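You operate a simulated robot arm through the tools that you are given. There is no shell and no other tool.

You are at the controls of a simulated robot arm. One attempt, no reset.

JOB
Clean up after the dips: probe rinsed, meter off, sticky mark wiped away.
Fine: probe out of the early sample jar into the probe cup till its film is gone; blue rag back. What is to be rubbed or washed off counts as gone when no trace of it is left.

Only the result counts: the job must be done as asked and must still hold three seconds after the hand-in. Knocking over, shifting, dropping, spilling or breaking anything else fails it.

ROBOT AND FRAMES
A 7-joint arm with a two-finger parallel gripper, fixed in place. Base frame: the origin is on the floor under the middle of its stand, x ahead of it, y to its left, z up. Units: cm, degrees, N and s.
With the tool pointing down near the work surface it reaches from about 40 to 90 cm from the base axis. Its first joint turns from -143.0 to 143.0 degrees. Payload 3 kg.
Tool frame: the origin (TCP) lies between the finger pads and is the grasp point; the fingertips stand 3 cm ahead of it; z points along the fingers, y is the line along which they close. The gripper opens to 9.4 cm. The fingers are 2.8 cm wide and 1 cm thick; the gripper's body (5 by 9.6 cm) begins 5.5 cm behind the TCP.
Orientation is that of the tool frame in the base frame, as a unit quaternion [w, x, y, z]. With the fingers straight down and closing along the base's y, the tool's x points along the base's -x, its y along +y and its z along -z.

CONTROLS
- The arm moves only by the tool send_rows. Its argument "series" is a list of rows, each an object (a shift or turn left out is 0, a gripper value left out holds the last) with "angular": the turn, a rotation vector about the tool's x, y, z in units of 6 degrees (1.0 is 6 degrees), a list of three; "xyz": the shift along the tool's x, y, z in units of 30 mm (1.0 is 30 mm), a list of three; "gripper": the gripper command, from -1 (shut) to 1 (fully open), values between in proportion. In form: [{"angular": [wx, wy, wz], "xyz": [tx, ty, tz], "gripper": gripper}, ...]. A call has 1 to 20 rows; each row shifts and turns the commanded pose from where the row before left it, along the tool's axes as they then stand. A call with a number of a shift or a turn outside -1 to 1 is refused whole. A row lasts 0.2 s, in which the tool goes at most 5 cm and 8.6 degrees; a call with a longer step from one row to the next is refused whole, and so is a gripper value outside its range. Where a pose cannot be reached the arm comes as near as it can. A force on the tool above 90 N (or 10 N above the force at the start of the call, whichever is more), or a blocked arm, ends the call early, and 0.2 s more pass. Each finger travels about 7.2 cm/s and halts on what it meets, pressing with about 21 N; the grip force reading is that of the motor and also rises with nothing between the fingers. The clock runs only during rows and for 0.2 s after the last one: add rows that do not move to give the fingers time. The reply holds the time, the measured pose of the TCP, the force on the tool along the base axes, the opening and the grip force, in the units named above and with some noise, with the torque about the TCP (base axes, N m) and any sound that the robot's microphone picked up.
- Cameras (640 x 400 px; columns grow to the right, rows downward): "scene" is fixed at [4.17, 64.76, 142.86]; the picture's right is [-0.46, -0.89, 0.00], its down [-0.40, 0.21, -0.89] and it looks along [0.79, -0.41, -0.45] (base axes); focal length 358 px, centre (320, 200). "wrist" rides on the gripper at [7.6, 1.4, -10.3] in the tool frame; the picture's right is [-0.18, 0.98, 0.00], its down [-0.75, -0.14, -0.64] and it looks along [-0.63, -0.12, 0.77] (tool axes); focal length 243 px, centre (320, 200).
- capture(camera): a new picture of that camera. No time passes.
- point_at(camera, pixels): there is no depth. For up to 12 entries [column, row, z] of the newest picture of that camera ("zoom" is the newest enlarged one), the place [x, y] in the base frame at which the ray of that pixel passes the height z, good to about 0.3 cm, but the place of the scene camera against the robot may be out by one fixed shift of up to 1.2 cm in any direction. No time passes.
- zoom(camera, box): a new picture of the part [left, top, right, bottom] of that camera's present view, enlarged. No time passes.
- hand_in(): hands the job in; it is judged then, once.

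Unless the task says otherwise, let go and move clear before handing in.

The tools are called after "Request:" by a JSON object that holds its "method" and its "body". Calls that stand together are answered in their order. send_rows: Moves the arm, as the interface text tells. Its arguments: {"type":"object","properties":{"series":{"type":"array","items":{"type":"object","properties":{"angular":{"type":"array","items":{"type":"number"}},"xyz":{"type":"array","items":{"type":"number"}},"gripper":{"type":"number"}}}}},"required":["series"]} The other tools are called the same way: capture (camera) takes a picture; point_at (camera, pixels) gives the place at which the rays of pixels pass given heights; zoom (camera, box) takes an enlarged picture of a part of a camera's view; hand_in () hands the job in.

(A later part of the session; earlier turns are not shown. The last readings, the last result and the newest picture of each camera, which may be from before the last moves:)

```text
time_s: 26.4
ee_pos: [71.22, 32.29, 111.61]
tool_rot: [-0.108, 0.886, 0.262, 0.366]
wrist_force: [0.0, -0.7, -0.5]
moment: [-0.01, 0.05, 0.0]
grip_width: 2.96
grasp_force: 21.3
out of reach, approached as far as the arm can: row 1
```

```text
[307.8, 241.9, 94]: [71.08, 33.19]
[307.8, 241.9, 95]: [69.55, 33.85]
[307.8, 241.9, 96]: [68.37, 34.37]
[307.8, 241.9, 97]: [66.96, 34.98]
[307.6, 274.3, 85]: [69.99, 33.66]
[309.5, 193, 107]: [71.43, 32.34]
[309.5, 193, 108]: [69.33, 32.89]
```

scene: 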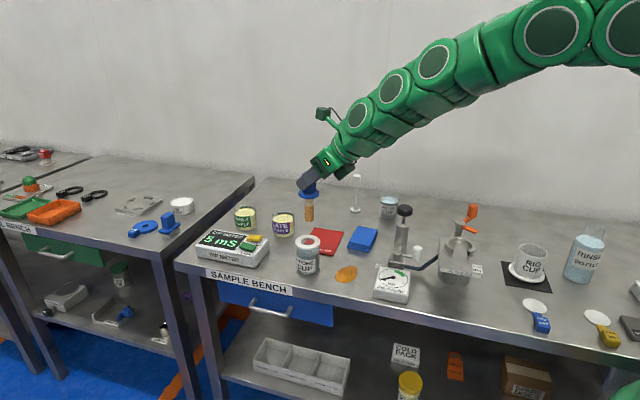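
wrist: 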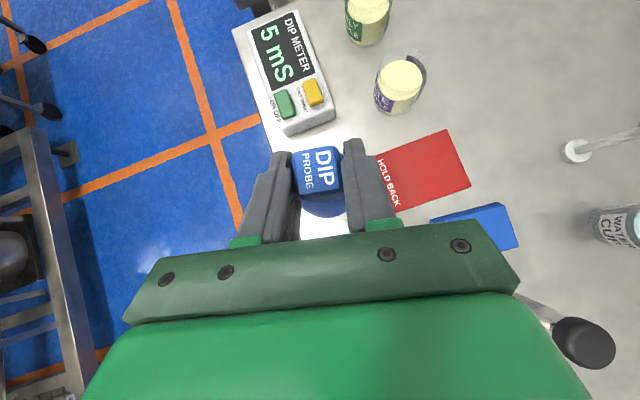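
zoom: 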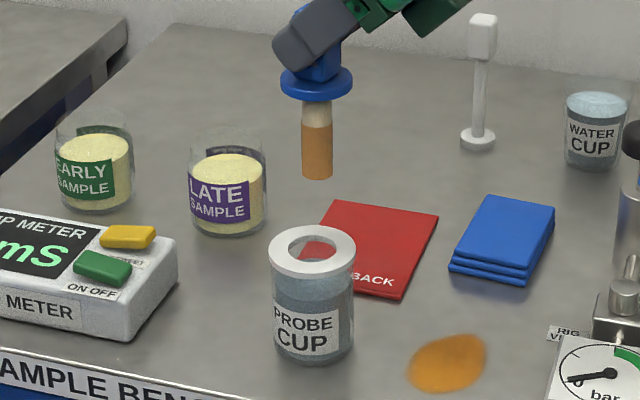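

Scale suggests hole ≈3.4 cm, shaft ≈2.1 cm, so about ±0.6 cm clearance. Laterally the cup is ~0.3 cm left of the probe in the scene view. I'll zoom the wrist view to see the ring beneath the collar.

Request:
{"method": "zoom", "body": {"camera": "wrist", "box": [270, 140, 380, 250]}}

Request:
{"method": "zoom", "body": {"camera": "scene", "box": [285, 180, 335, 280]}}

```text
3.64 times, centred on (325, 195) of wrist
```

zoom: 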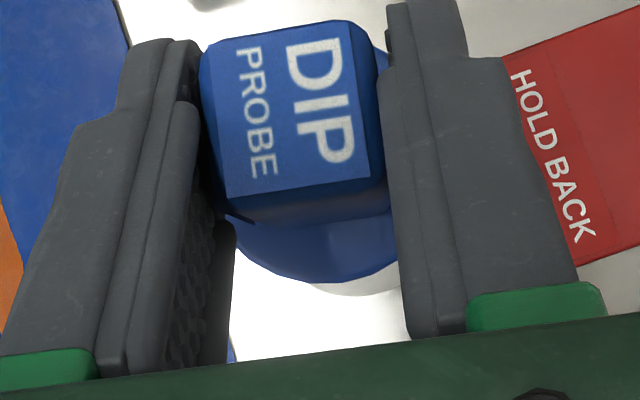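

```text
4.00 times, centred on (310, 230) of scene
```

zoom: 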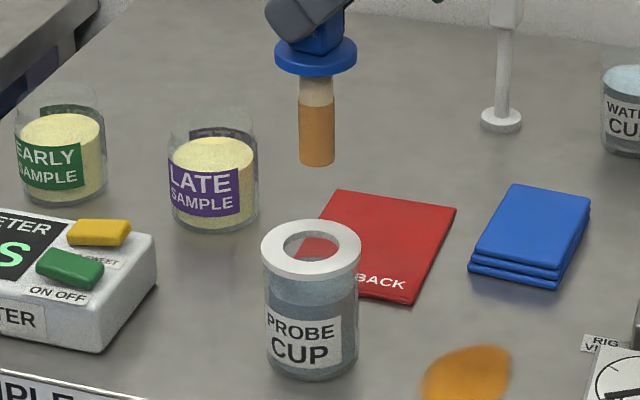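

A bit of the white ring lid shows under the collar at zoom (355,292). I'll measure that edge at z≈93 to fit the ring centre.

Request:
{"method": "zoom", "body": {"camera": "wrist", "box": [300, 200, 350, 240]}}

Request:
{"method": "point_at", "body": {"camera": "wrist", "pixels": [[322, 219, 93], [330, 221.5, 93], [338, 222, 93], [345, 220, 93], [325, 217, 105], [318, 165, 109.5]]}}

```text
10.00 times, centred on (325, 220) of wrist
```

zoom: 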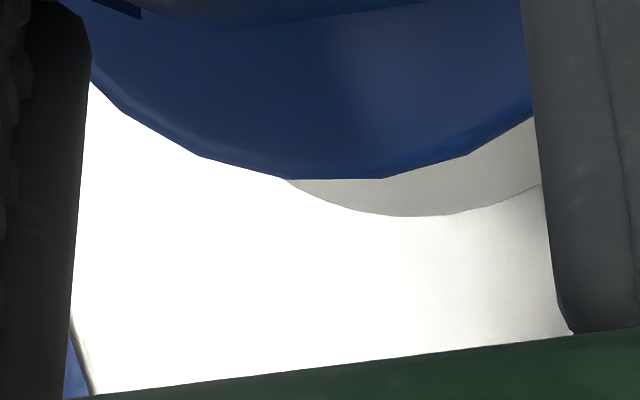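

```text
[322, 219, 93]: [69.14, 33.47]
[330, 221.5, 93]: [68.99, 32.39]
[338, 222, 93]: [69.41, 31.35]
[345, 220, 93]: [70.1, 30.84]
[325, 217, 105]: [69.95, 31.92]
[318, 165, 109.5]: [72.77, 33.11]
```

Clear arc of the ring edge from zoom (290,180) to (540,184). Measuring those points.

Request:
{"method": "point_at", "body": {"camera": "zoom", "pixels": [[292, 181, 93], [340, 206, 93], [400, 216, 93], [450, 214, 93], [500, 200, 93], [540, 184, 93], [333, 180, 105], [200, 157, 105], [465, 156, 105], [530, 118, 105]]}}

```text
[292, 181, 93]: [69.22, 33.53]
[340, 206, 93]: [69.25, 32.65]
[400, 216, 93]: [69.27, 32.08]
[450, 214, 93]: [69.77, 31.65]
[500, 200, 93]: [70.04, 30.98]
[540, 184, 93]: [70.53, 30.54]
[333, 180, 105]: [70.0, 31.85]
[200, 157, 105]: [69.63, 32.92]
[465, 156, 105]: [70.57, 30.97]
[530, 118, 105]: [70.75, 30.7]
```

Ring centre fits at (72.25,33.05) and the probe axis at about (72.25,32.7). I'll shift by (+0.05,+0.32) cm and lower 5 cm, then check.

Request:
{"method": "send_rows", "body": {"series": [{"xyz": [-0.376, -0.027, 0.41], "gripper": -1}, {"xyz": [-0.376, -0.027, 0.41], "gripper": -1}, {"xyz": [-0.376, -0.027, 0.41], "gripper": -1}, {"xyz": [0, 0, 0], "gripper": -1}, {"xyz": [0, 0, 0], "gripper": -1}]}}

Request:
{"method": "zoom", "body": {"camera": "scene", "box": [285, 200, 335, 280]}}

Request:
{"method": "zoom", "body": {"camera": "wrist", "box": [290, 190, 360, 240]}}

```text
time_s: 27.6
ee_pos: [71.51, 32.73, 106.8]
tool_rot: [-0.11, 0.885, 0.263, 0.368]
wrist_force: [0.7, 0.0, -0.5]
moment: [-0.03, -0.01, -0.01]
grip_width: 2.95
grasp_force: 21.2
```

```text
5.00 times, centred on (310, 240) of scene
```

zoom: 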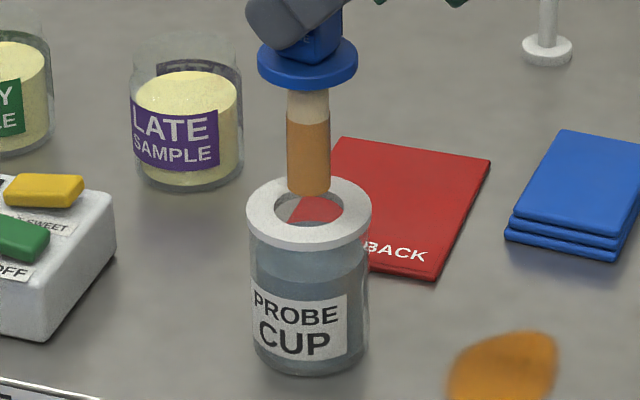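

```text
8.00 times, centred on (325, 215) of wrist
```

zoom: 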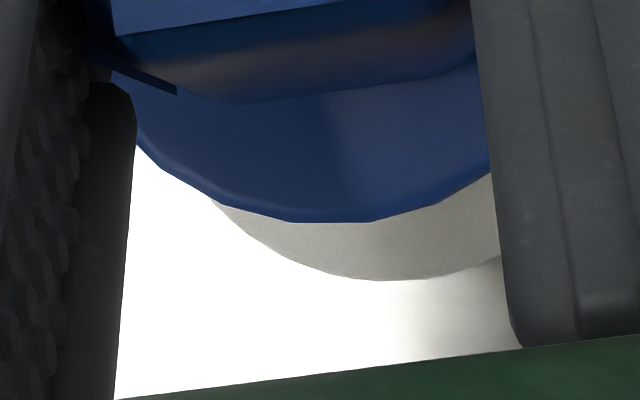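

Laterally the probe is centred over the hole (shaft centre 308.5 vs ring 309 in the zoom). I'll check the along-view direction via the wrist camera fit.

Request:
{"method": "point_at", "body": {"camera": "zoom", "pixels": [[212, 201, 93], [260, 240, 93], [320, 269, 93], [390, 280, 93], [440, 276, 93], [498, 258, 93], [135, 147, 102.3], [200, 193, 102.3], [285, 220, 102.3], [365, 221, 102.3], [430, 203, 102.3], [488, 177, 102.3]]}}

```text
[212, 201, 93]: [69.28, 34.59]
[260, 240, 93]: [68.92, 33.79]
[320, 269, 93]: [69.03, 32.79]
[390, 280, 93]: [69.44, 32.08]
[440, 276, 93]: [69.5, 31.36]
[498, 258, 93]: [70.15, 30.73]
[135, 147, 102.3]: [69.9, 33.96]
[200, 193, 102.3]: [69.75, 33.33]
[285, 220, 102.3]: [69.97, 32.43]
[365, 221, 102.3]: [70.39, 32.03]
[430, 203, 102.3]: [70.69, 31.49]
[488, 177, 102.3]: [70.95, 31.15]
```

Ring centre (72.0,33.1) versus probe (72.2,33.2): aligned within ~0.2 cm. Lowering 2.5 cm gently and checking.

Request:
{"method": "send_rows", "body": {"series": [{"xyz": [-0.147, 0, 0.147], "gripper": -1}, {"xyz": [-0.147, 0, 0.147], "gripper": -1}, {"xyz": [-0.147, 0, 0.147], "gripper": -1}, {"xyz": [-0.147, 0, 0.147], "gripper": -1}, {"xyz": [0, 0, 0], "gripper": -1}]}}

Request:
{"method": "zoom", "body": {"camera": "scene", "box": [285, 200, 335, 280]}}

```text
time_s: 28.8
ee_pos: [71.56, 32.56, 104.16]
tool_rot: [-0.108, 0.886, 0.262, 0.366]
wrist_force: [0.9, 0.4, -1.6]
moment: [-0.01, 0.04, 0.01]
grip_width: 2.94
grasp_force: 21.9
```

```text
5.00 times, centred on (310, 240) of scene
```

zoom: 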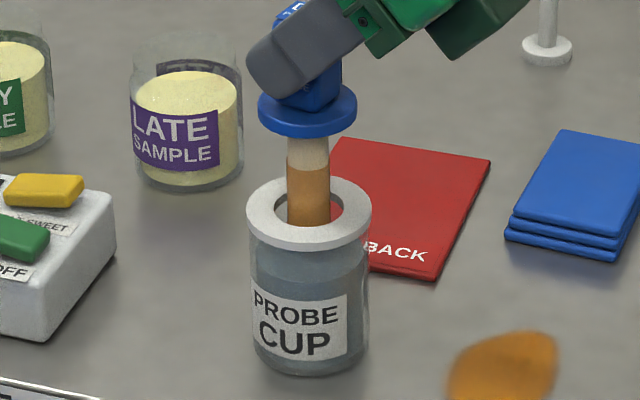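

The tip is right at the hole plane now with no contact force. Lowering another 1.2 cm to see how the rim cuts the shaft.

Request:
{"method": "send_rows", "body": {"series": [{"xyz": [-0.095, 0, 0.095], "gripper": -1}, {"xyz": [-0.095, 0, 0.095], "gripper": -1}, {"xyz": [-0.095, 0, 0.095], "gripper": -1}, {"xyz": [0, 0, 0], "gripper": -1}]}}

Request:
{"method": "zoom", "body": {"camera": "scene", "box": [285, 200, 335, 280]}}

Request:
{"method": "zoom", "body": {"camera": "wrist", "box": [290, 190, 360, 240]}}

```text
time_s: 29.8
ee_pos: [71.59, 32.65, 103.0]
tool_rot: [-0.109, 0.886, 0.263, 0.367]
wrist_force: [1.0, -0.1, -1.6]
moment: [0.03, 0.05, 0.03]
grip_width: 2.96
grasp_force: 21.1
```

```text
5.00 times, centred on (310, 240) of scene
```

zoom: 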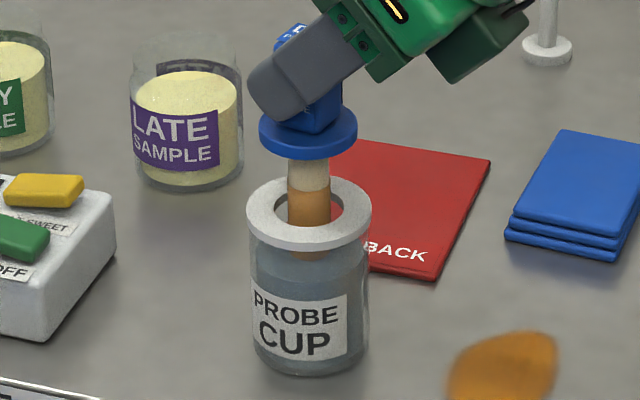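

```text
8.00 times, centred on (325, 215) of wrist
```

zoom: 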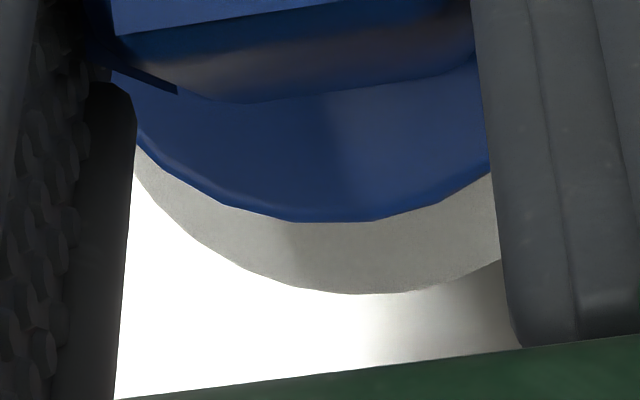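

The shaft is inside the hole (tip visible through the glass at zoom (308,258)), no forces. Lowering another 3 cm.

Request:
{"method": "send_rows", "body": {"series": [{"xyz": [-0.118, 0, 0.118], "gripper": -1}, {"xyz": [-0.118, 0, 0.118], "gripper": -1}, {"xyz": [-0.118, 0, 0.118], "gripper": -1}, {"xyz": [-0.118, 0, 0.118], "gripper": -1}, {"xyz": [-0.118, 0, 0.118], "gripper": -1}, {"xyz": [-0.118, 0, 0.118], "gripper": -1}, {"xyz": [0, 0, 0], "gripper": -1}]}}

Request:
{"method": "zoom", "body": {"camera": "scene", "box": [285, 200, 335, 280]}}

```text
time_s: 31.4
ee_pos: [71.61, 32.66, 100.0]
tool_rot: [-0.109, 0.886, 0.262, 0.367]
wrist_force: [0.1, -0.1, -0.6]
moment: [0.0, -0.01, 0.02]
grip_width: 2.97
grasp_force: 21.4
```

```text
5.00 times, centred on (310, 240) of scene
```

zoom: 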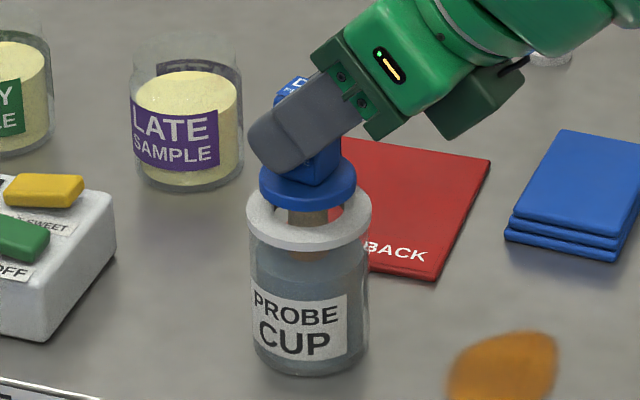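

The shaft is immersed. I'll lower ~1.3 cm more (near seating the collar) and then stroke up and down to rinse.

Request:
{"method": "send_rows", "body": {"series": [{"xyz": [-0.1, 0, 0.1], "gripper": -1}, {"xyz": [-0.1, 0, 0.1], "gripper": -1}, {"xyz": [-0.1, 0, 0.1], "gripper": -1}, {"xyz": [0, 0, 0], "gripper": -1}, {"xyz": [0, 0, 0], "gripper": -1}, {"xyz": [0, 0, 0], "gripper": -1}, {"xyz": [0, 0, 0], "gripper": -1}, {"xyz": [0, 0, 0], "gripper": -1}]}}

Request:
{"method": "zoom", "body": {"camera": "scene", "box": [285, 200, 335, 280]}}

Request:
{"method": "zoom", "body": {"camera": "wrist", "box": [290, 190, 360, 240]}}

```text
time_s: 33.2
ee_pos: [71.57, 32.62, 98.77]
tool_rot: [-0.109, 0.886, 0.263, 0.366]
wrist_force: [0.2, 0.3, 2.0]
moment: [-0.03, -0.01, 0.04]
grip_width: 2.97
grasp_force: 20.9
```

```text
5.00 times, centred on (310, 240) of scene
```

zoom: 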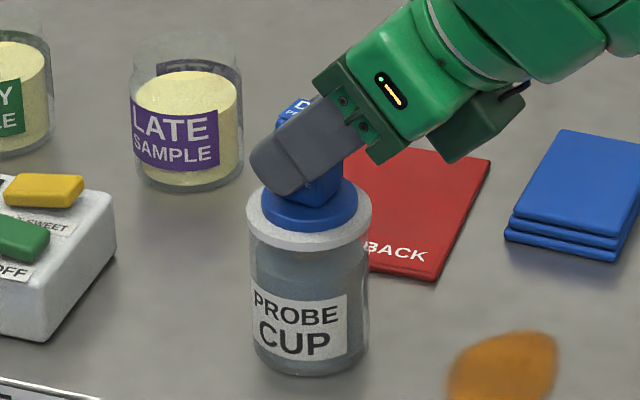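

```text
8.00 times, centred on (325, 215) of wrist
```

zoom: 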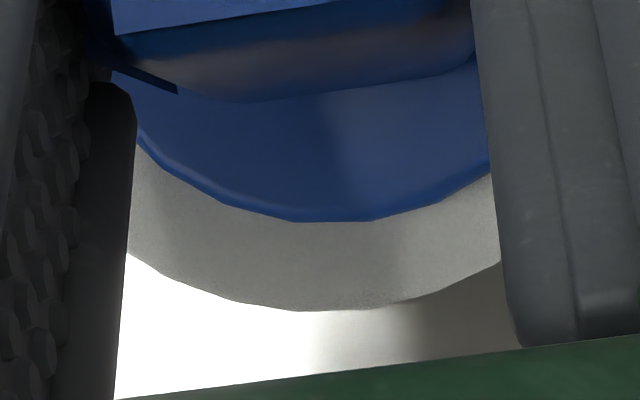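

The collar is at the ring (2 N upward reading). I'll stroke the probe up and down by 2 cm inside the water for a few seconds.

Request:
{"method": "send_rows", "body": {"series": [{"xyz": [0.236, 0, -0.236], "gripper": -1}, {"xyz": [0.236, 0, -0.236], "gripper": -1}, {"xyz": [-0.236, 0, 0.236], "gripper": -1}, {"xyz": [-0.22, 0, 0.22], "gripper": -1}, {"xyz": [0.22, 0, -0.22], "gripper": -1}, {"xyz": [0.236, 0, -0.236], "gripper": -1}, {"xyz": [-0.236, 0, 0.236], "gripper": -1}, {"xyz": [-0.22, 0, 0.22], "gripper": -1}, {"xyz": [0, 0, 0], "gripper": -1}, {"xyz": [0, 0, 0], "gripper": -1}, {"xyz": [0, 0, 0], "gripper": -1}, {"xyz": [0, 0, 0], "gripper": -1}, {"xyz": [0, 0, 0], "gripper": -1}, {"xyz": [0, 0, 0], "gripper": -1}, {"xyz": [0, 0, 0], "gripper": -1}, {"xyz": [0, 0, 0], "gripper": -1}, {"xyz": [0, 0, 0], "gripper": -1}, {"xyz": [0, 0, 0], "gripper": -1}]}}

Request:
{"method": "zoom", "body": {"camera": "scene", "box": [285, 200, 335, 280]}}

```text
time_s: 37.0
ee_pos: [71.55, 32.52, 98.79]
tool_rot: [-0.108, 0.886, 0.262, 0.367]
wrist_force: [0.3, 0.5, 0.0]
moment: [0.01, 0.03, 0.0]
grip_width: 2.98
grasp_force: 20.9
```

```text
5.00 times, centred on (310, 240) of scene
```

zoom: 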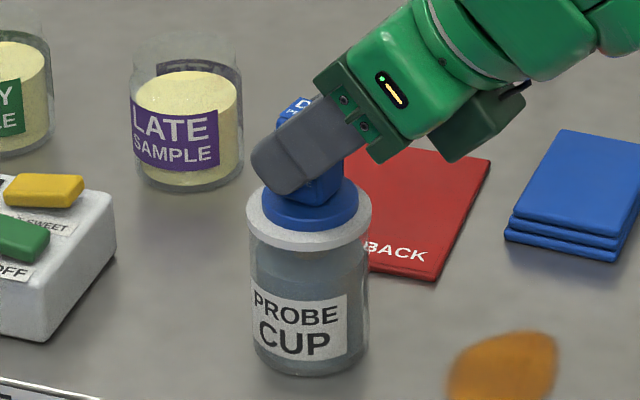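

I'll raise the probe 4.5 cm (tip still in the cup) to check whether the film is gone.

Request:
{"method": "send_rows", "body": {"series": [{"xyz": [0.265, 0, -0.265], "gripper": -1}, {"xyz": [0.265, 0, -0.265], "gripper": -1}, {"xyz": [0.265, 0, -0.265], "gripper": -1}, {"xyz": [0.265, 0, -0.265], "gripper": -1}, {"xyz": [0, 0, 0], "gripper": -1}]}}

Request:
{"method": "zoom", "body": {"camera": "scene", "box": [285, 200, 335, 280]}}

```text
time_s: 38.2
ee_pos: [71.53, 32.6, 103.42]
tool_rot: [-0.108, 0.886, 0.262, 0.366]
wrist_force: [0.5, 0.3, -0.5]
moment: [0.0, 0.02, 0.0]
grip_width: 2.96
grasp_force: 21.2
```

```text
5.00 times, centred on (310, 240) of scene
```

zoom: 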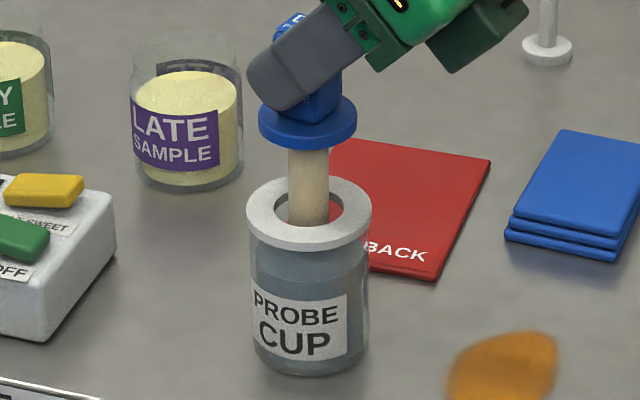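

The shaft now appears uniformly cream; I'll zoom hard to check for any remaining trace.

Request:
{"method": "zoom", "body": {"camera": "scene", "box": [298, 222, 322, 250]}}

```text
14.29 times, centred on (310, 236) of scene
```

zoom: 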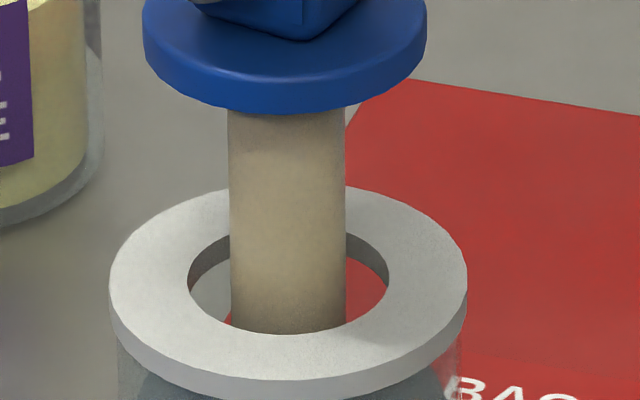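

Looks uniform and clean. For certainty I'll dip it again with a few more strokes and dwell, then check once more.

Request:
{"method": "send_rows", "body": {"series": [{"xyz": [-0.265, 0, 0.265], "gripper": -1}, {"xyz": [-0.265, 0, 0.265], "gripper": -1}, {"xyz": [-0.265, 0, 0.265], "gripper": -1}, {"xyz": [-0.255, 0, 0.255], "gripper": -1}, {"xyz": [0.23, 0, -0.23], "gripper": -1}, {"xyz": [0.23, 0, -0.23], "gripper": -1}, {"xyz": [-0.23, 0, 0.23], "gripper": -1}, {"xyz": [-0.23, 0, 0.23], "gripper": -1}, {"xyz": [0, 0, 0], "gripper": -1}, {"xyz": [0, 0, 0], "gripper": -1}, {"xyz": [0, 0, 0], "gripper": -1}, {"xyz": [0, 0, 0], "gripper": -1}, {"xyz": [0, 0, 0], "gripper": -1}, {"xyz": [0, 0, 0], "gripper": -1}, {"xyz": [0, 0, 0], "gripper": -1}, {"xyz": [0, 0, 0], "gripper": -1}, {"xyz": [0, 0, 0], "gripper": -1}, {"xyz": [0, 0, 0], "gripper": -1}, {"xyz": [0, 0, 0], "gripper": -1}, {"xyz": [0, 0, 0], "gripper": -1}]}}

Request:
{"method": "send_rows", "body": {"series": [{"xyz": [0.265, 0, -0.265], "gripper": -1}, {"xyz": [0.265, 0, -0.265], "gripper": -1}, {"xyz": [0.265, 0, -0.265], "gripper": -1}, {"xyz": [0.265, 0, -0.265], "gripper": -1}, {"xyz": [0.265, 0, -0.265], "gripper": -1}, {"xyz": [0.265, 0, -0.265], "gripper": -1}, {"xyz": [0.1, 0, -0.1], "gripper": -1}, {"xyz": [0, 0, 0], "gripper": -1}]}}

Request:
{"method": "zoom", "body": {"camera": "scene", "box": [294, 212, 324, 250]}}

```text
time_s: 42.4
ee_pos: [71.74, 32.59, 99.04]
tool_rot: [-0.109, 0.886, 0.262, 0.368]
wrist_force: [0.2, 0.8, -1.7]
moment: [0.0, -0.01, 0.0]
grip_width: 2.92
grasp_force: 20.9
```

```text
time_s: 44.2
ee_pos: [71.56, 32.55, 106.25]
tool_rot: [-0.108, 0.886, 0.262, 0.367]
wrist_force: [1.4, -0.9, -0.7]
moment: [-0.03, 0.01, -0.04]
grip_width: 2.93
grasp_force: 21.0
```

```text
10.53 times, centred on (309, 231) of scene
```

zoom: 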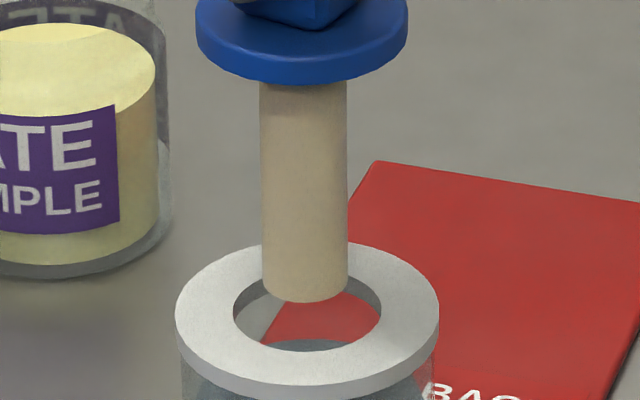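

The whole shaft down to the tip is clean. Now I'll lower it back into the cup to seat the collar on the ring.

Request:
{"method": "send_rows", "body": {"series": [{"xyz": [-0.177, 0, 0.177], "gripper": -1}, {"xyz": [-0.177, 0, 0.177], "gripper": -1}, {"xyz": [-0.177, 0, 0.177], "gripper": -1}, {"xyz": [-0.177, 0, 0.177], "gripper": -1}, {"xyz": [-0.177, 0, 0.177], "gripper": -1}, {"xyz": [-0.177, 0, 0.177], "gripper": -1}, {"xyz": [-0.177, 0, 0.177], "gripper": -1}, {"xyz": [-0.177, 0, 0.177], "gripper": -1}, {"xyz": [-0.177, 0, 0.177], "gripper": -1}, {"xyz": [-0.12, 0, 0.12], "gripper": -1}, {"xyz": [0, 0, 0], "gripper": -1}, {"xyz": [0, 0, 0], "gripper": -1}]}}

Request:
{"method": "zoom", "body": {"camera": "scene", "box": [285, 200, 335, 280]}}

```text
time_s: 46.8
ee_pos: [71.74, 32.74, 98.91]
tool_rot: [-0.109, 0.885, 0.263, 0.368]
wrist_force: [-0.4, -0.4, -1.1]
moment: [0.0, -0.02, -0.01]
grip_width: 2.94
grasp_force: 21.2
```

```text
5.00 times, centred on (310, 240) of scene
```

zoom: 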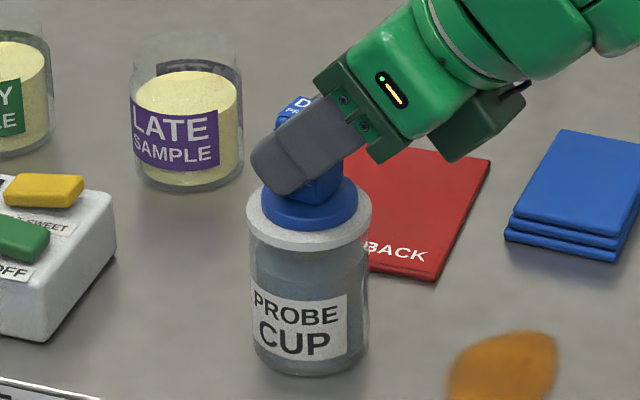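

Nearly seated with no load. I'll lower in 0.15 cm steps until I feel light contact.

Request:
{"method": "send_rows", "body": {"series": [{"xyz": [-0.035, 0, 0.035], "gripper": -1}, {"xyz": [0, 0, 0], "gripper": -1}]}}

Request:
{"method": "send_rows", "body": {"series": [{"xyz": [-0.035, 0, 0.035], "gripper": -1}, {"xyz": [0, 0, 0], "gripper": -1}]}}

Request:
{"method": "zoom", "body": {"camera": "scene", "box": [298, 222, 322, 250]}}

```text
time_s: 47.4
ee_pos: [71.52, 32.59, 98.58]
tool_rot: [-0.109, 0.886, 0.262, 0.367]
wrist_force: [0.3, -0.7, 3.8]
moment: [-0.07, 0.04, -0.03]
grip_width: 2.95
grasp_force: 20.3
```

```text
time_s: 48.0
ee_pos: [71.54, 32.63, 98.59]
tool_rot: [-0.108, 0.886, 0.262, 0.367]
wrist_force: [1.9, 4.2, 19.1]
moment: [0.09, -0.17, 0.06]
grip_width: 2.96
grasp_force: 20.9
```

```text
14.29 times, centred on (310, 236) of scene
```

zoom: 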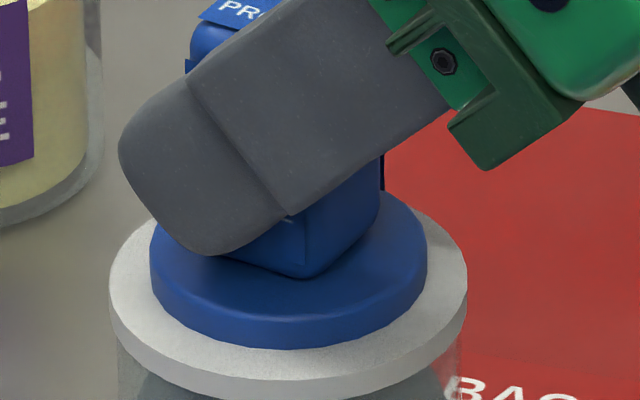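

Contact is firm at 19 N, so the collar is seated. I'll back off a touch to relieve the load, then open the fingers a little.

Request:
{"method": "send_rows", "body": {"series": [{"xyz": [0.035, 0, -0.035], "gripper": -1}, {"xyz": [0, 0, 0], "gripper": -1}]}}

Request:
{"method": "send_rows", "body": {"series": [{"gripper": -0.2}, {"gripper": 0.2}, {"gripper": 0.2}, {"gripper": 0.2}]}}

Request:
{"method": "zoom", "body": {"camera": "scene", "box": [285, 200, 335, 280]}}

Request:
{"method": "capture", "body": {"camera": "wrist"}}

```text
time_s: 48.6
ee_pos: [71.5, 32.62, 98.58]
tool_rot: [-0.11, 0.886, 0.263, 0.366]
wrist_force: [-0.8, -0.6, 1.4]
moment: [0.0, 0.04, -0.02]
grip_width: 2.95
grasp_force: 21.1
```

```text
time_s: 49.6
ee_pos: [71.55, 32.62, 98.66]
tool_rot: [-0.108, 0.886, 0.262, 0.367]
wrist_force: [-1.1, -0.2, 1.2]
moment: [0.03, 0.04, 0.0]
grip_width: 5.68
grasp_force: 0.0
```

```text
5.00 times, centred on (310, 240) of scene
```

zoom: 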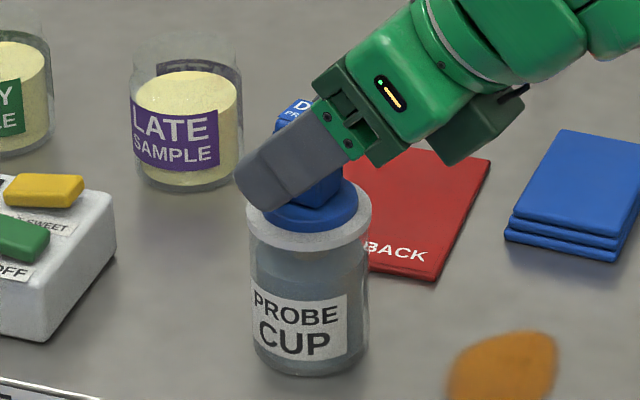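

```text
taken
```

wrist: 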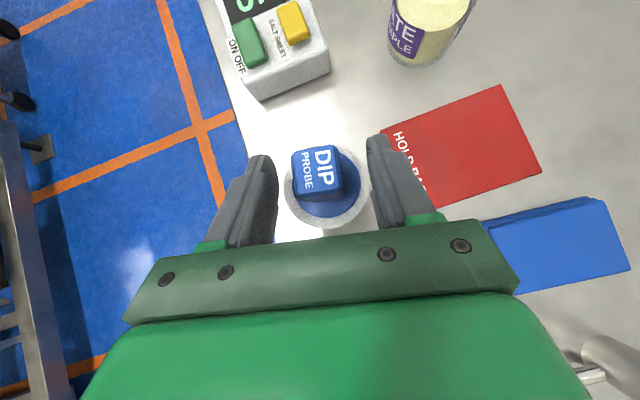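

Released: the probe stands in the cup and the fingers are clear. I'll retreat along the tool axis about 11 cm.

Request:
{"method": "send_rows", "body": {"series": [{"xyz": [0, 0, -0.4]}, {"xyz": [0, 0, -0.8]}, {"xyz": [0, 0, -0.8]}, {"xyz": [0, 0, -0.8]}, {"xyz": [0, 0, -0.8]}, {"xyz": [0, 0, 0]}]}}

Request:
{"method": "capture", "body": {"camera": "scene"}}

Request:
{"method": "capture", "body": {"camera": "wrist"}}

```text
time_s: 51.0
ee_pos: [65.11, 28.43, 106.3]
tool_rot: [-0.108, 0.887, 0.262, 0.366]
wrist_force: [-0.2, -0.8, -0.7]
moment: [0.01, 0.01, 0.01]
grip_width: 5.63
grasp_force: 0.1
```

```text
taken
```

scene: 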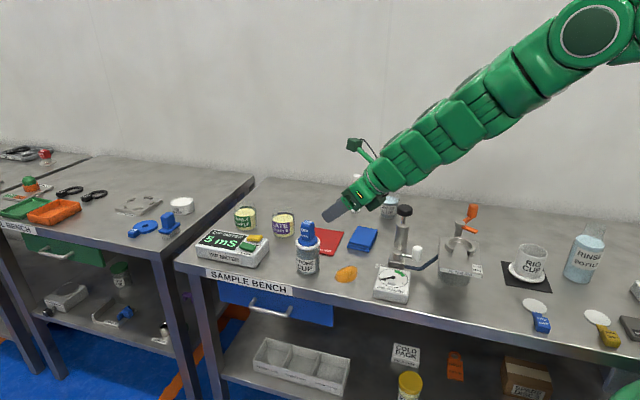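

```text
taken
```

wrist: 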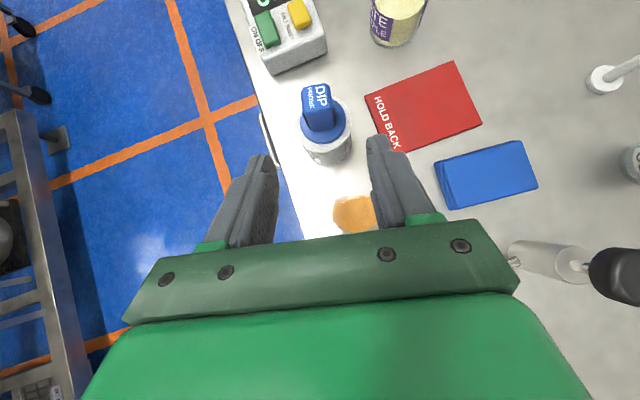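

Probe rinsed and stowed in the cup. Next is the green ON/OFF button near (81.8,46.5,90): I'll raise, close the fingers, make the tool more vertical and move to a viewing point near the meter.

Request:
{"method": "send_rows", "body": {"series": [{"xyz": [0.707, 0, -0.707], "gripper": -1}, {"xyz": [0.707, 0, -0.707], "gripper": -1}, {"angular": [0, -0.833, 0], "gripper": -1}, {"angular": [0, -0.833, 0], "gripper": -1}, {"angular": [0, -0.833, 0], "gripper": -1}, {"angular": [0.292, 0, -0.505], "gripper": -1}, {"angular": [0.292, 0, -0.505], "gripper": -1}, {"xyz": [0.728, -0.147, 0.567], "gripper": -1}, {"xyz": [0.728, -0.147, 0.567], "gripper": -1}, {"xyz": [0.728, -0.147, 0.567], "gripper": -1}, {"xyz": [0.728, -0.147, 0.567], "gripper": -1}, {"xyz": [0.728, -0.147, 0.567], "gripper": -1}, {"xyz": [0.728, -0.147, 0.567], "gripper": -1}, {"gripper": -1}]}}

Request:
{"method": "capture", "body": {"camera": "wrist"}}

Request:
{"method": "capture", "body": {"camera": "scene"}}

```text
time_s: 54.0
ee_pos: [75.95, 41.05, 110.11]
tool_rot: [-0.089, 0.907, 0.331, 0.243]
wrist_force: [0.7, 0.1, -0.4]
moment: [0.01, -0.01, 0.03]
grip_width: 0.02
grasp_force: 21.2
```

```text
taken
```

wrist: 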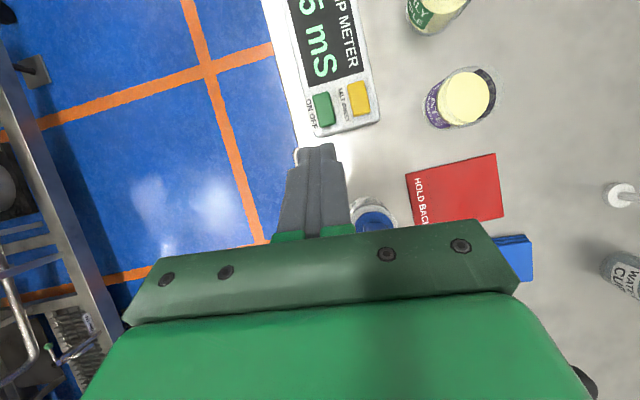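

```text
taken
```

scene: 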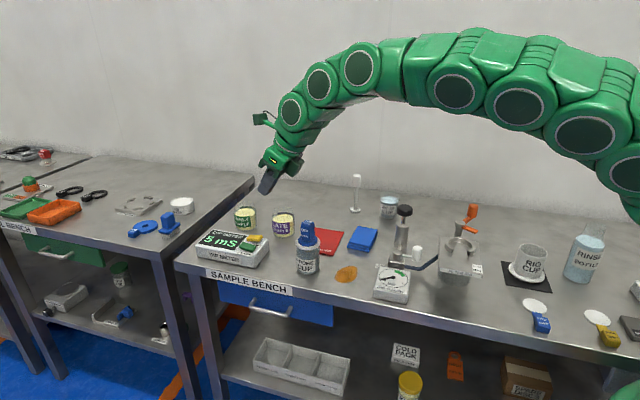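

The green button is at wrist (325,110), just ahead of the fingertips. Measuring its extents.

Request:
{"method": "zoom", "body": {"camera": "wrist", "box": [270, 60, 400, 160]}}

Request:
{"method": "point_at", "body": {"camera": "wrist", "pixels": [[325, 110, 90], [325, 110, 91], [358, 98, 90], [313, 135, 89], [380, 121, 89]]}}

```text
4.00 times, centred on (335, 110) of wrist
```

zoom: 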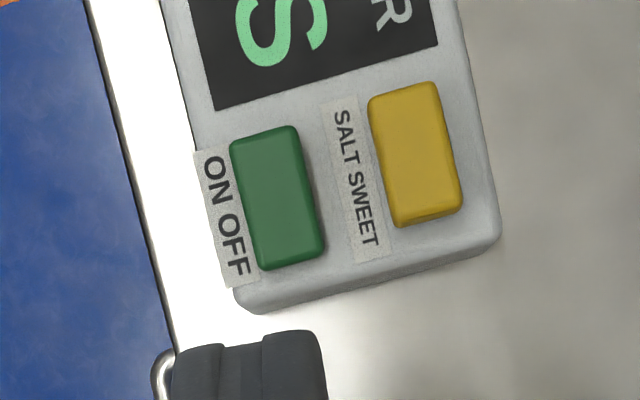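

```text
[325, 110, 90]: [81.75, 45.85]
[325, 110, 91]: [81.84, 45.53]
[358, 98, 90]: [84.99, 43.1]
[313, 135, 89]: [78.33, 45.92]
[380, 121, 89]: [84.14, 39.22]
```

Green button centre is about (81.8,45.9), top z≈90, 2.4×4 cm. I'll move the closed fingertips to about 2 cm above it.

Request:
{"method": "send_rows", "body": {"series": [{"xyz": [-0.042, 0.004, 0.678], "gripper": -1}, {"xyz": [-0.042, 0.004, 0.678], "gripper": -1}, {"xyz": [-0.042, 0.004, 0.678], "gripper": -1}, {"xyz": [-0.042, 0.004, 0.678], "gripper": -1}, {"xyz": [-0.042, 0.004, 0.678], "gripper": -1}, {"xyz": [-0.042, 0.004, 0.678], "gripper": -1}, {"xyz": [-0.042, 0.004, 0.678], "gripper": -1}, {"xyz": [-0.042, 0.004, 0.678], "gripper": -1}, {"gripper": -1}]}}

Request:
{"method": "zoom", "body": {"camera": "scene", "box": [190, 190, 310, 280]}}

Request:
{"method": "capture", "body": {"camera": "wrist"}}

```text
time_s: 56.0
ee_pos: [81.69, 45.84, 95.35]
tool_rot: [-0.088, 0.908, 0.33, 0.244]
wrist_force: [0.0, -0.9, 0.8]
moment: [-0.03, -0.03, -0.02]
grip_width: 0.04
grasp_force: 21.0
```

```text
4.44 times, centred on (250, 235) of scene
```

zoom: 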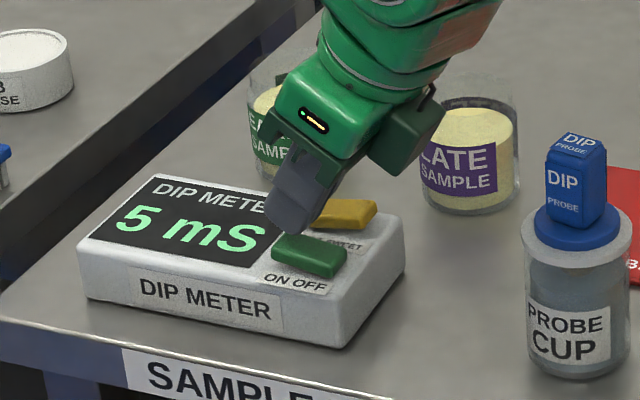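

```text
taken
```

wrist: 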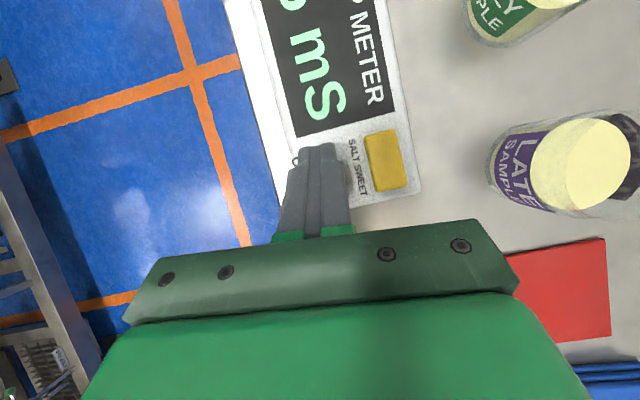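

The fingertip corner is about 1.5–2 cm above the green button, and clear of the yellow one. Lowering in small steps.

Request:
{"method": "send_rows", "body": {"series": [{"xyz": [-0.058, 0, 0.101], "gripper": -1}, {"xyz": [-0.058, 0, 0.101], "gripper": -1}, {"xyz": [-0.058, 0, 0.101], "gripper": -1}, {"xyz": [-0.058, 0, 0.101], "gripper": -1}, {"gripper": -1}]}}

Request:
{"method": "zoom", "body": {"camera": "scene", "box": [190, 190, 310, 280]}}

```text
time_s: 57.2
ee_pos: [81.95, 45.87, 94.65]
tool_rot: [-0.089, 0.906, 0.33, 0.248]
wrist_force: [10.9, 13.4, 63.4]
moment: [0.52, -0.6, -0.54]
grip_width: 0.0
grasp_force: 20.9
```

```text
4.44 times, centred on (250, 235) of scene
```

zoom: 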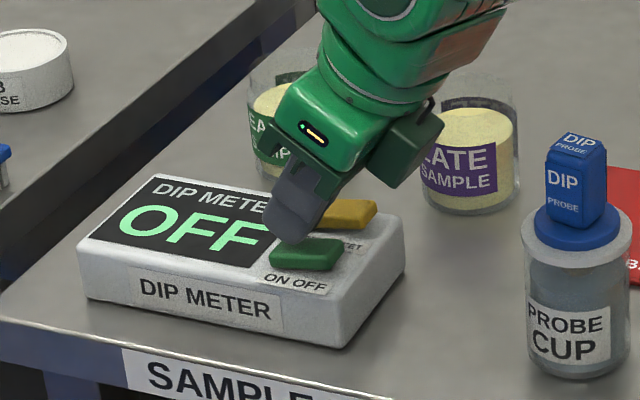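

The display now shows "OFF" and the meter hasn't moved. Lifting straight up right away.

Request:
{"method": "send_rows", "body": {"series": [{"xyz": [0.1, 0, -0.173], "gripper": -1}, {"xyz": [0.25, 0, -0.433], "gripper": -1}, {"xyz": [0.4, 0, -0.693], "gripper": -1}, {"xyz": [0.45, 0, -0.779], "gripper": -1}, {"xyz": [0.45, 0, -0.779], "gripper": -1}, {"xyz": [0.45, 0, -0.779], "gripper": -1}, {"xyz": [0.45, 0, -0.779], "gripper": -1}, {"gripper": -1}]}}

Request:
{"method": "capture", "body": {"camera": "scene"}}

Request:
{"method": "zoom", "body": {"camera": "scene", "box": [180, 190, 340, 300]}}

```text
time_s: 59.0
ee_pos: [81.69, 45.55, 109.4]
tool_rot: [-0.089, 0.908, 0.331, 0.243]
wrist_force: [-0.8, 0.2, 0.2]
moment: [0.02, -0.01, 0.0]
grip_width: 0.0
grasp_force: 21.3
```

```text
taken
```

scene: 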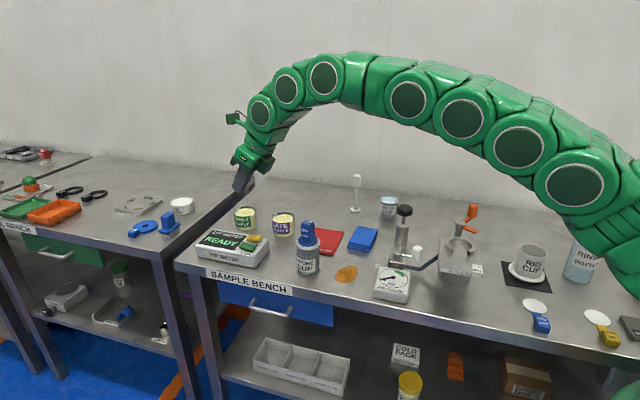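

```text
3.64 times, centred on (260, 245) of scene
```

zoom: 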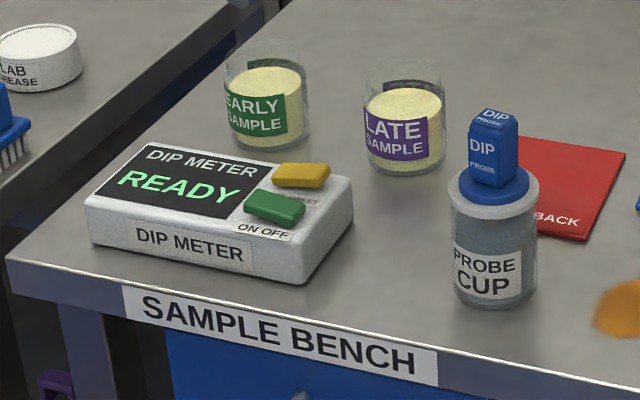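

The display reads "READY" now — the press evidently toggled twice (bounce during lift). I'll press again more gently: return to just above the button first.

Request:
{"method": "send_rows", "body": {"series": [{"xyz": [-0.329, 0, 0.57], "gripper": -1}, {"xyz": [-0.329, 0, 0.57], "gripper": -1}, {"xyz": [-0.329, 0, 0.57], "gripper": -1}, {"xyz": [-0.329, 0, 0.57], "gripper": -1}, {"xyz": [-0.329, 0, 0.57], "gripper": -1}, {"xyz": [-0.329, 0, 0.57], "gripper": -1}, {"xyz": [-0.3, 0, 0.52], "gripper": -1}, {"gripper": -1}, {"gripper": -1}]}}

Request:
{"method": "zoom", "body": {"camera": "scene", "box": [190, 190, 310, 280]}}

```text
time_s: 61.0
ee_pos: [81.42, 45.65, 95.81]
tool_rot: [-0.088, 0.908, 0.331, 0.243]
wrist_force: [0.5, 0.5, -0.5]
moment: [0.01, 0.02, -0.03]
grip_width: 0.0
grasp_force: 21.1
```

```text
4.44 times, centred on (250, 235) of scene
```

zoom: 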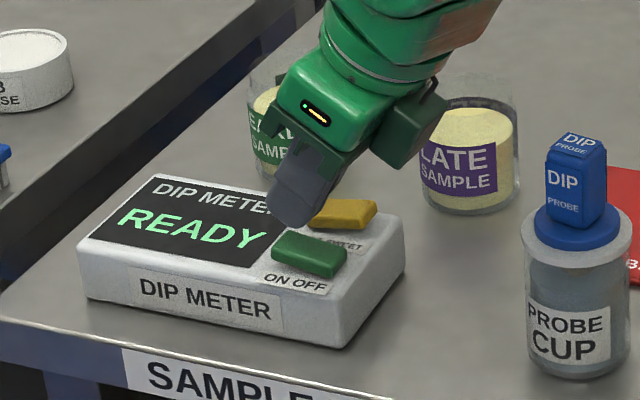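

Hovering at z 95.8, display "READY". Lowering in small steps and watching force.

Request:
{"method": "send_rows", "body": {"series": [{"xyz": [-0.083, 0, 0.144], "gripper": -1}, {"gripper": -1}]}}

Request:
{"method": "send_rows", "body": {"series": [{"xyz": [-0.033, 0, 0.058], "gripper": -1}, {"gripper": -1}]}}

Request:
{"method": "zoom", "body": {"camera": "scene", "box": [190, 190, 310, 280]}}

```text
time_s: 61.6
ee_pos: [81.58, 45.58, 95.16]
tool_rot: [-0.089, 0.907, 0.331, 0.244]
wrist_force: [0.3, 0.3, -0.5]
moment: [-0.02, 0.02, -0.01]
grip_width: 0.0
grasp_force: 21.1
```

```text
time_s: 62.2
ee_pos: [81.49, 45.6, 95.12]
tool_rot: [-0.088, 0.908, 0.331, 0.242]
wrist_force: [-0.6, -0.3, 0.6]
moment: [-0.02, 0.02, 0.0]
grip_width: 0.0
grasp_force: 21.3
```

```text
4.44 times, centred on (250, 235) of scene
```

zoom: 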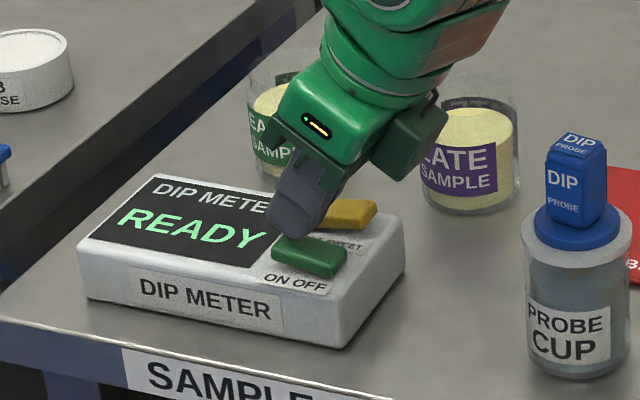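

No contact yet (0.6 N). Continuing in 0.15 cm steps.

Request:
{"method": "send_rows", "body": {"series": [{"xyz": [-0.025, 0, 0.043], "gripper": -1}, {"gripper": -1}]}}

Request:
{"method": "zoom", "body": {"camera": "scene", "box": [190, 190, 310, 280]}}

```text
time_s: 62.8
ee_pos: [81.62, 45.57, 94.87]
tool_rot: [-0.089, 0.907, 0.331, 0.243]
wrist_force: [0.2, -0.5, -0.1]
moment: [-0.02, -0.05, -0.01]
grip_width: 0.0
grasp_force: 20.8
```

```text
4.44 times, centred on (250, 235) of scene
```

zoom: 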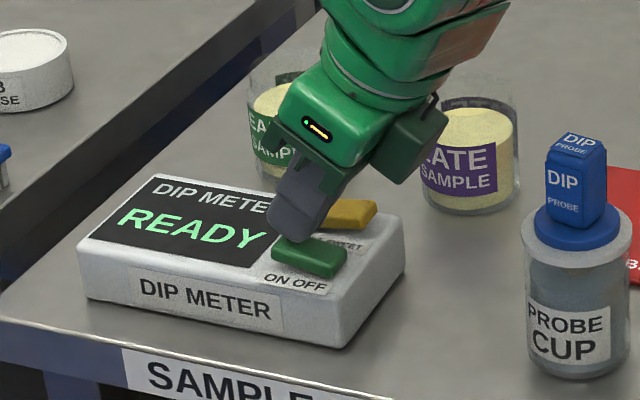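

Still no contact at z 94.87. Another 0.15 cm.

Request:
{"method": "send_rows", "body": {"series": [{"xyz": [-0.025, 0, 0.043], "gripper": -1}, {"gripper": -1}]}}

Request:
{"method": "zoom", "body": {"camera": "scene", "box": [190, 190, 310, 280]}}

```text
time_s: 63.4
ee_pos: [81.67, 45.49, 94.75]
tool_rot: [-0.089, 0.908, 0.331, 0.243]
wrist_force: [0.3, -0.4, 1.9]
moment: [0.05, 0.01, -0.03]
grip_width: 0.03
grasp_force: 20.4
```

```text
4.44 times, centred on (250, 235) of scene
```

zoom: 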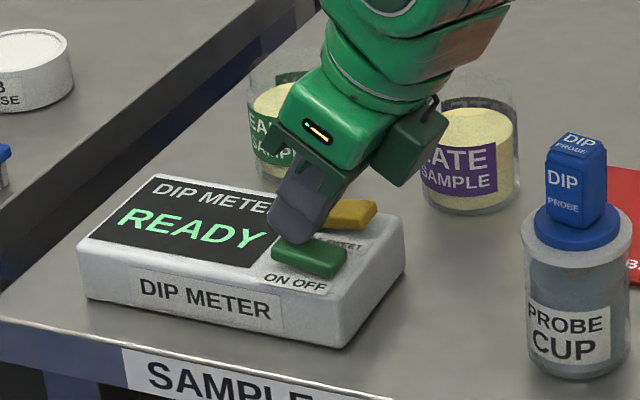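

First light contact (about 2 N). One more small step.

Request:
{"method": "send_rows", "body": {"series": [{"xyz": [-0.025, 0, 0.043], "gripper": -1}, {"gripper": -1}]}}

Request:
{"method": "zoom", "body": {"camera": "scene", "box": [190, 190, 310, 280]}}

```text
time_s: 64.0
ee_pos: [81.68, 45.57, 94.64]
tool_rot: [-0.089, 0.908, 0.33, 0.244]
wrist_force: [-1.6, 2.0, 14.2]
moment: [0.17, 0.09, -0.09]
grip_width: 0.0
grasp_force: 21.0
```

```text
4.44 times, centred on (250, 235) of scene
```

zoom: 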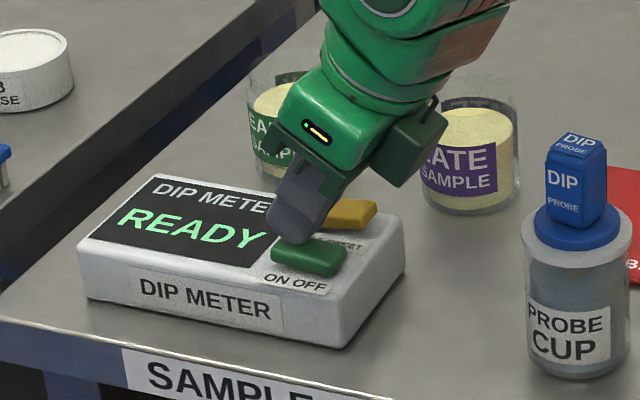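

At 14 N the display still shows READY, so a bit more press is needed. Another small step.

Request:
{"method": "send_rows", "body": {"series": [{"xyz": [-0.02, 0, 0.035], "gripper": -1}, {"gripper": -1}]}}

Request:
{"method": "zoom", "body": {"camera": "scene", "box": [190, 190, 310, 280]}}

```text
time_s: 64.6
ee_pos: [81.68, 45.6, 94.73]
tool_rot: [-0.089, 0.907, 0.33, 0.246]
wrist_force: [-0.3, 7.8, 32.1]
moment: [0.34, -0.05, -0.01]
grip_width: 0.01
grasp_force: 20.9
```

```text
4.44 times, centred on (250, 235) of scene
```

zoom: 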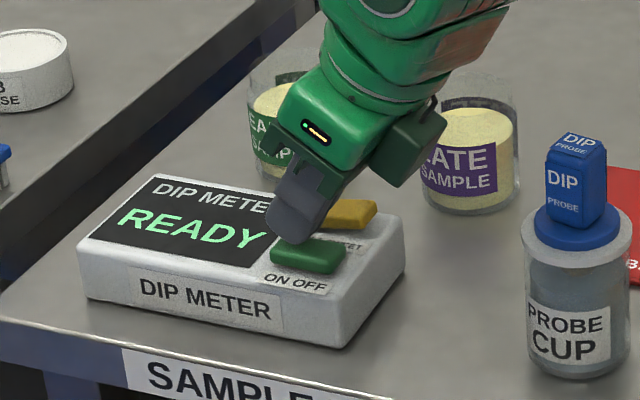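

32 N and still READY; earlier OFF appeared at about 60 N. I'll press slightly more.

Request:
{"method": "send_rows", "body": {"series": [{"xyz": [-0.02, 0, 0.035], "gripper": -1}, {"gripper": -1}]}}

Request:
{"method": "zoom", "body": {"camera": "scene", "box": [190, 190, 310, 280]}}

```text
time_s: 65.2
ee_pos: [81.6, 45.73, 94.61]
tool_rot: [-0.089, 0.907, 0.33, 0.246]
wrist_force: [-0.1, 14.5, 54.5]
moment: [0.59, -0.15, -0.13]
grip_width: 0.0
grasp_force: 20.7
```

```text
4.44 times, centred on (250, 235) of scene
```

zoom: 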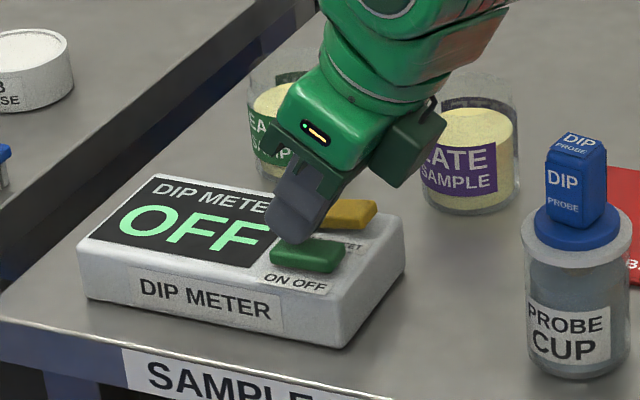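

"OFF" shows now at 54 N. I'll lift off quickly in one large step so the button releases cleanly.

Request:
{"method": "send_rows", "body": {"series": [{"xyz": [0.577, 0, -1.0], "gripper": -1}, {"xyz": [0.5, 0, -0.866], "gripper": -1}, {"gripper": -1}]}}

Request:
{"method": "zoom", "body": {"camera": "scene", "box": [190, 190, 310, 280]}}

```text
time_s: 66.0
ee_pos: [81.58, 45.64, 100.75]
tool_rot: [-0.088, 0.908, 0.33, 0.243]
wrist_force: [1.4, 0.6, 0.3]
moment: [0.01, -0.02, -0.01]
grip_width: 0.0
grasp_force: 21.0
```

```text
4.44 times, centred on (250, 235) of scene
```

zoom: 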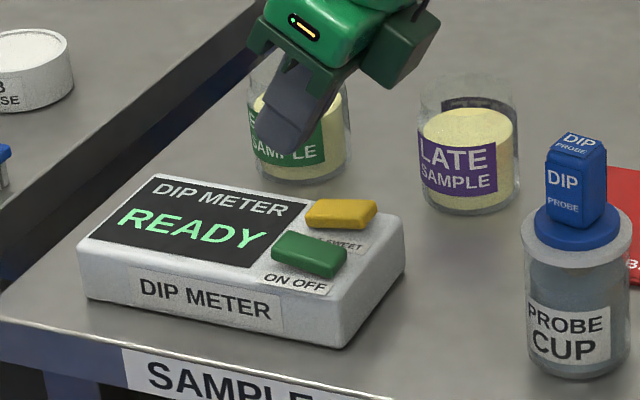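

It went back to READY on release, so a short press isn't enough: the switch may need a longer hold or may be a rocker with separate ON/OFF ends. I'll inspect the button closely from both cameras.

Request:
{"method": "zoom", "body": {"camera": "scene", "box": [232, 230, 272, 260]}}

Request:
{"method": "capture", "body": {"camera": "wrist"}}

```text
13.33 times, centred on (252, 245) of scene
```

zoom: 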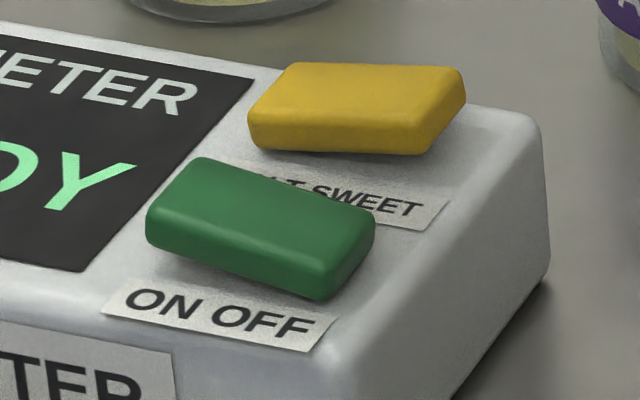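

```text
taken
```

wrist: 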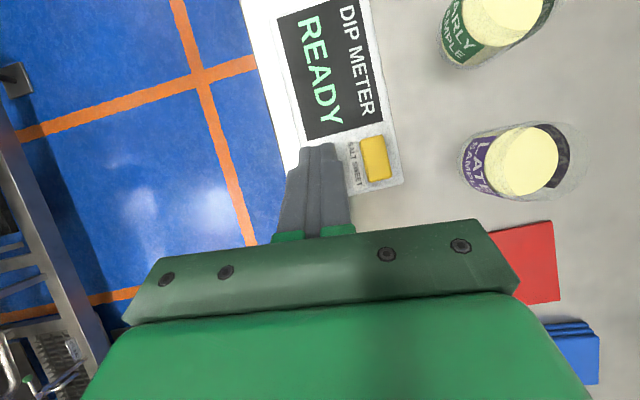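

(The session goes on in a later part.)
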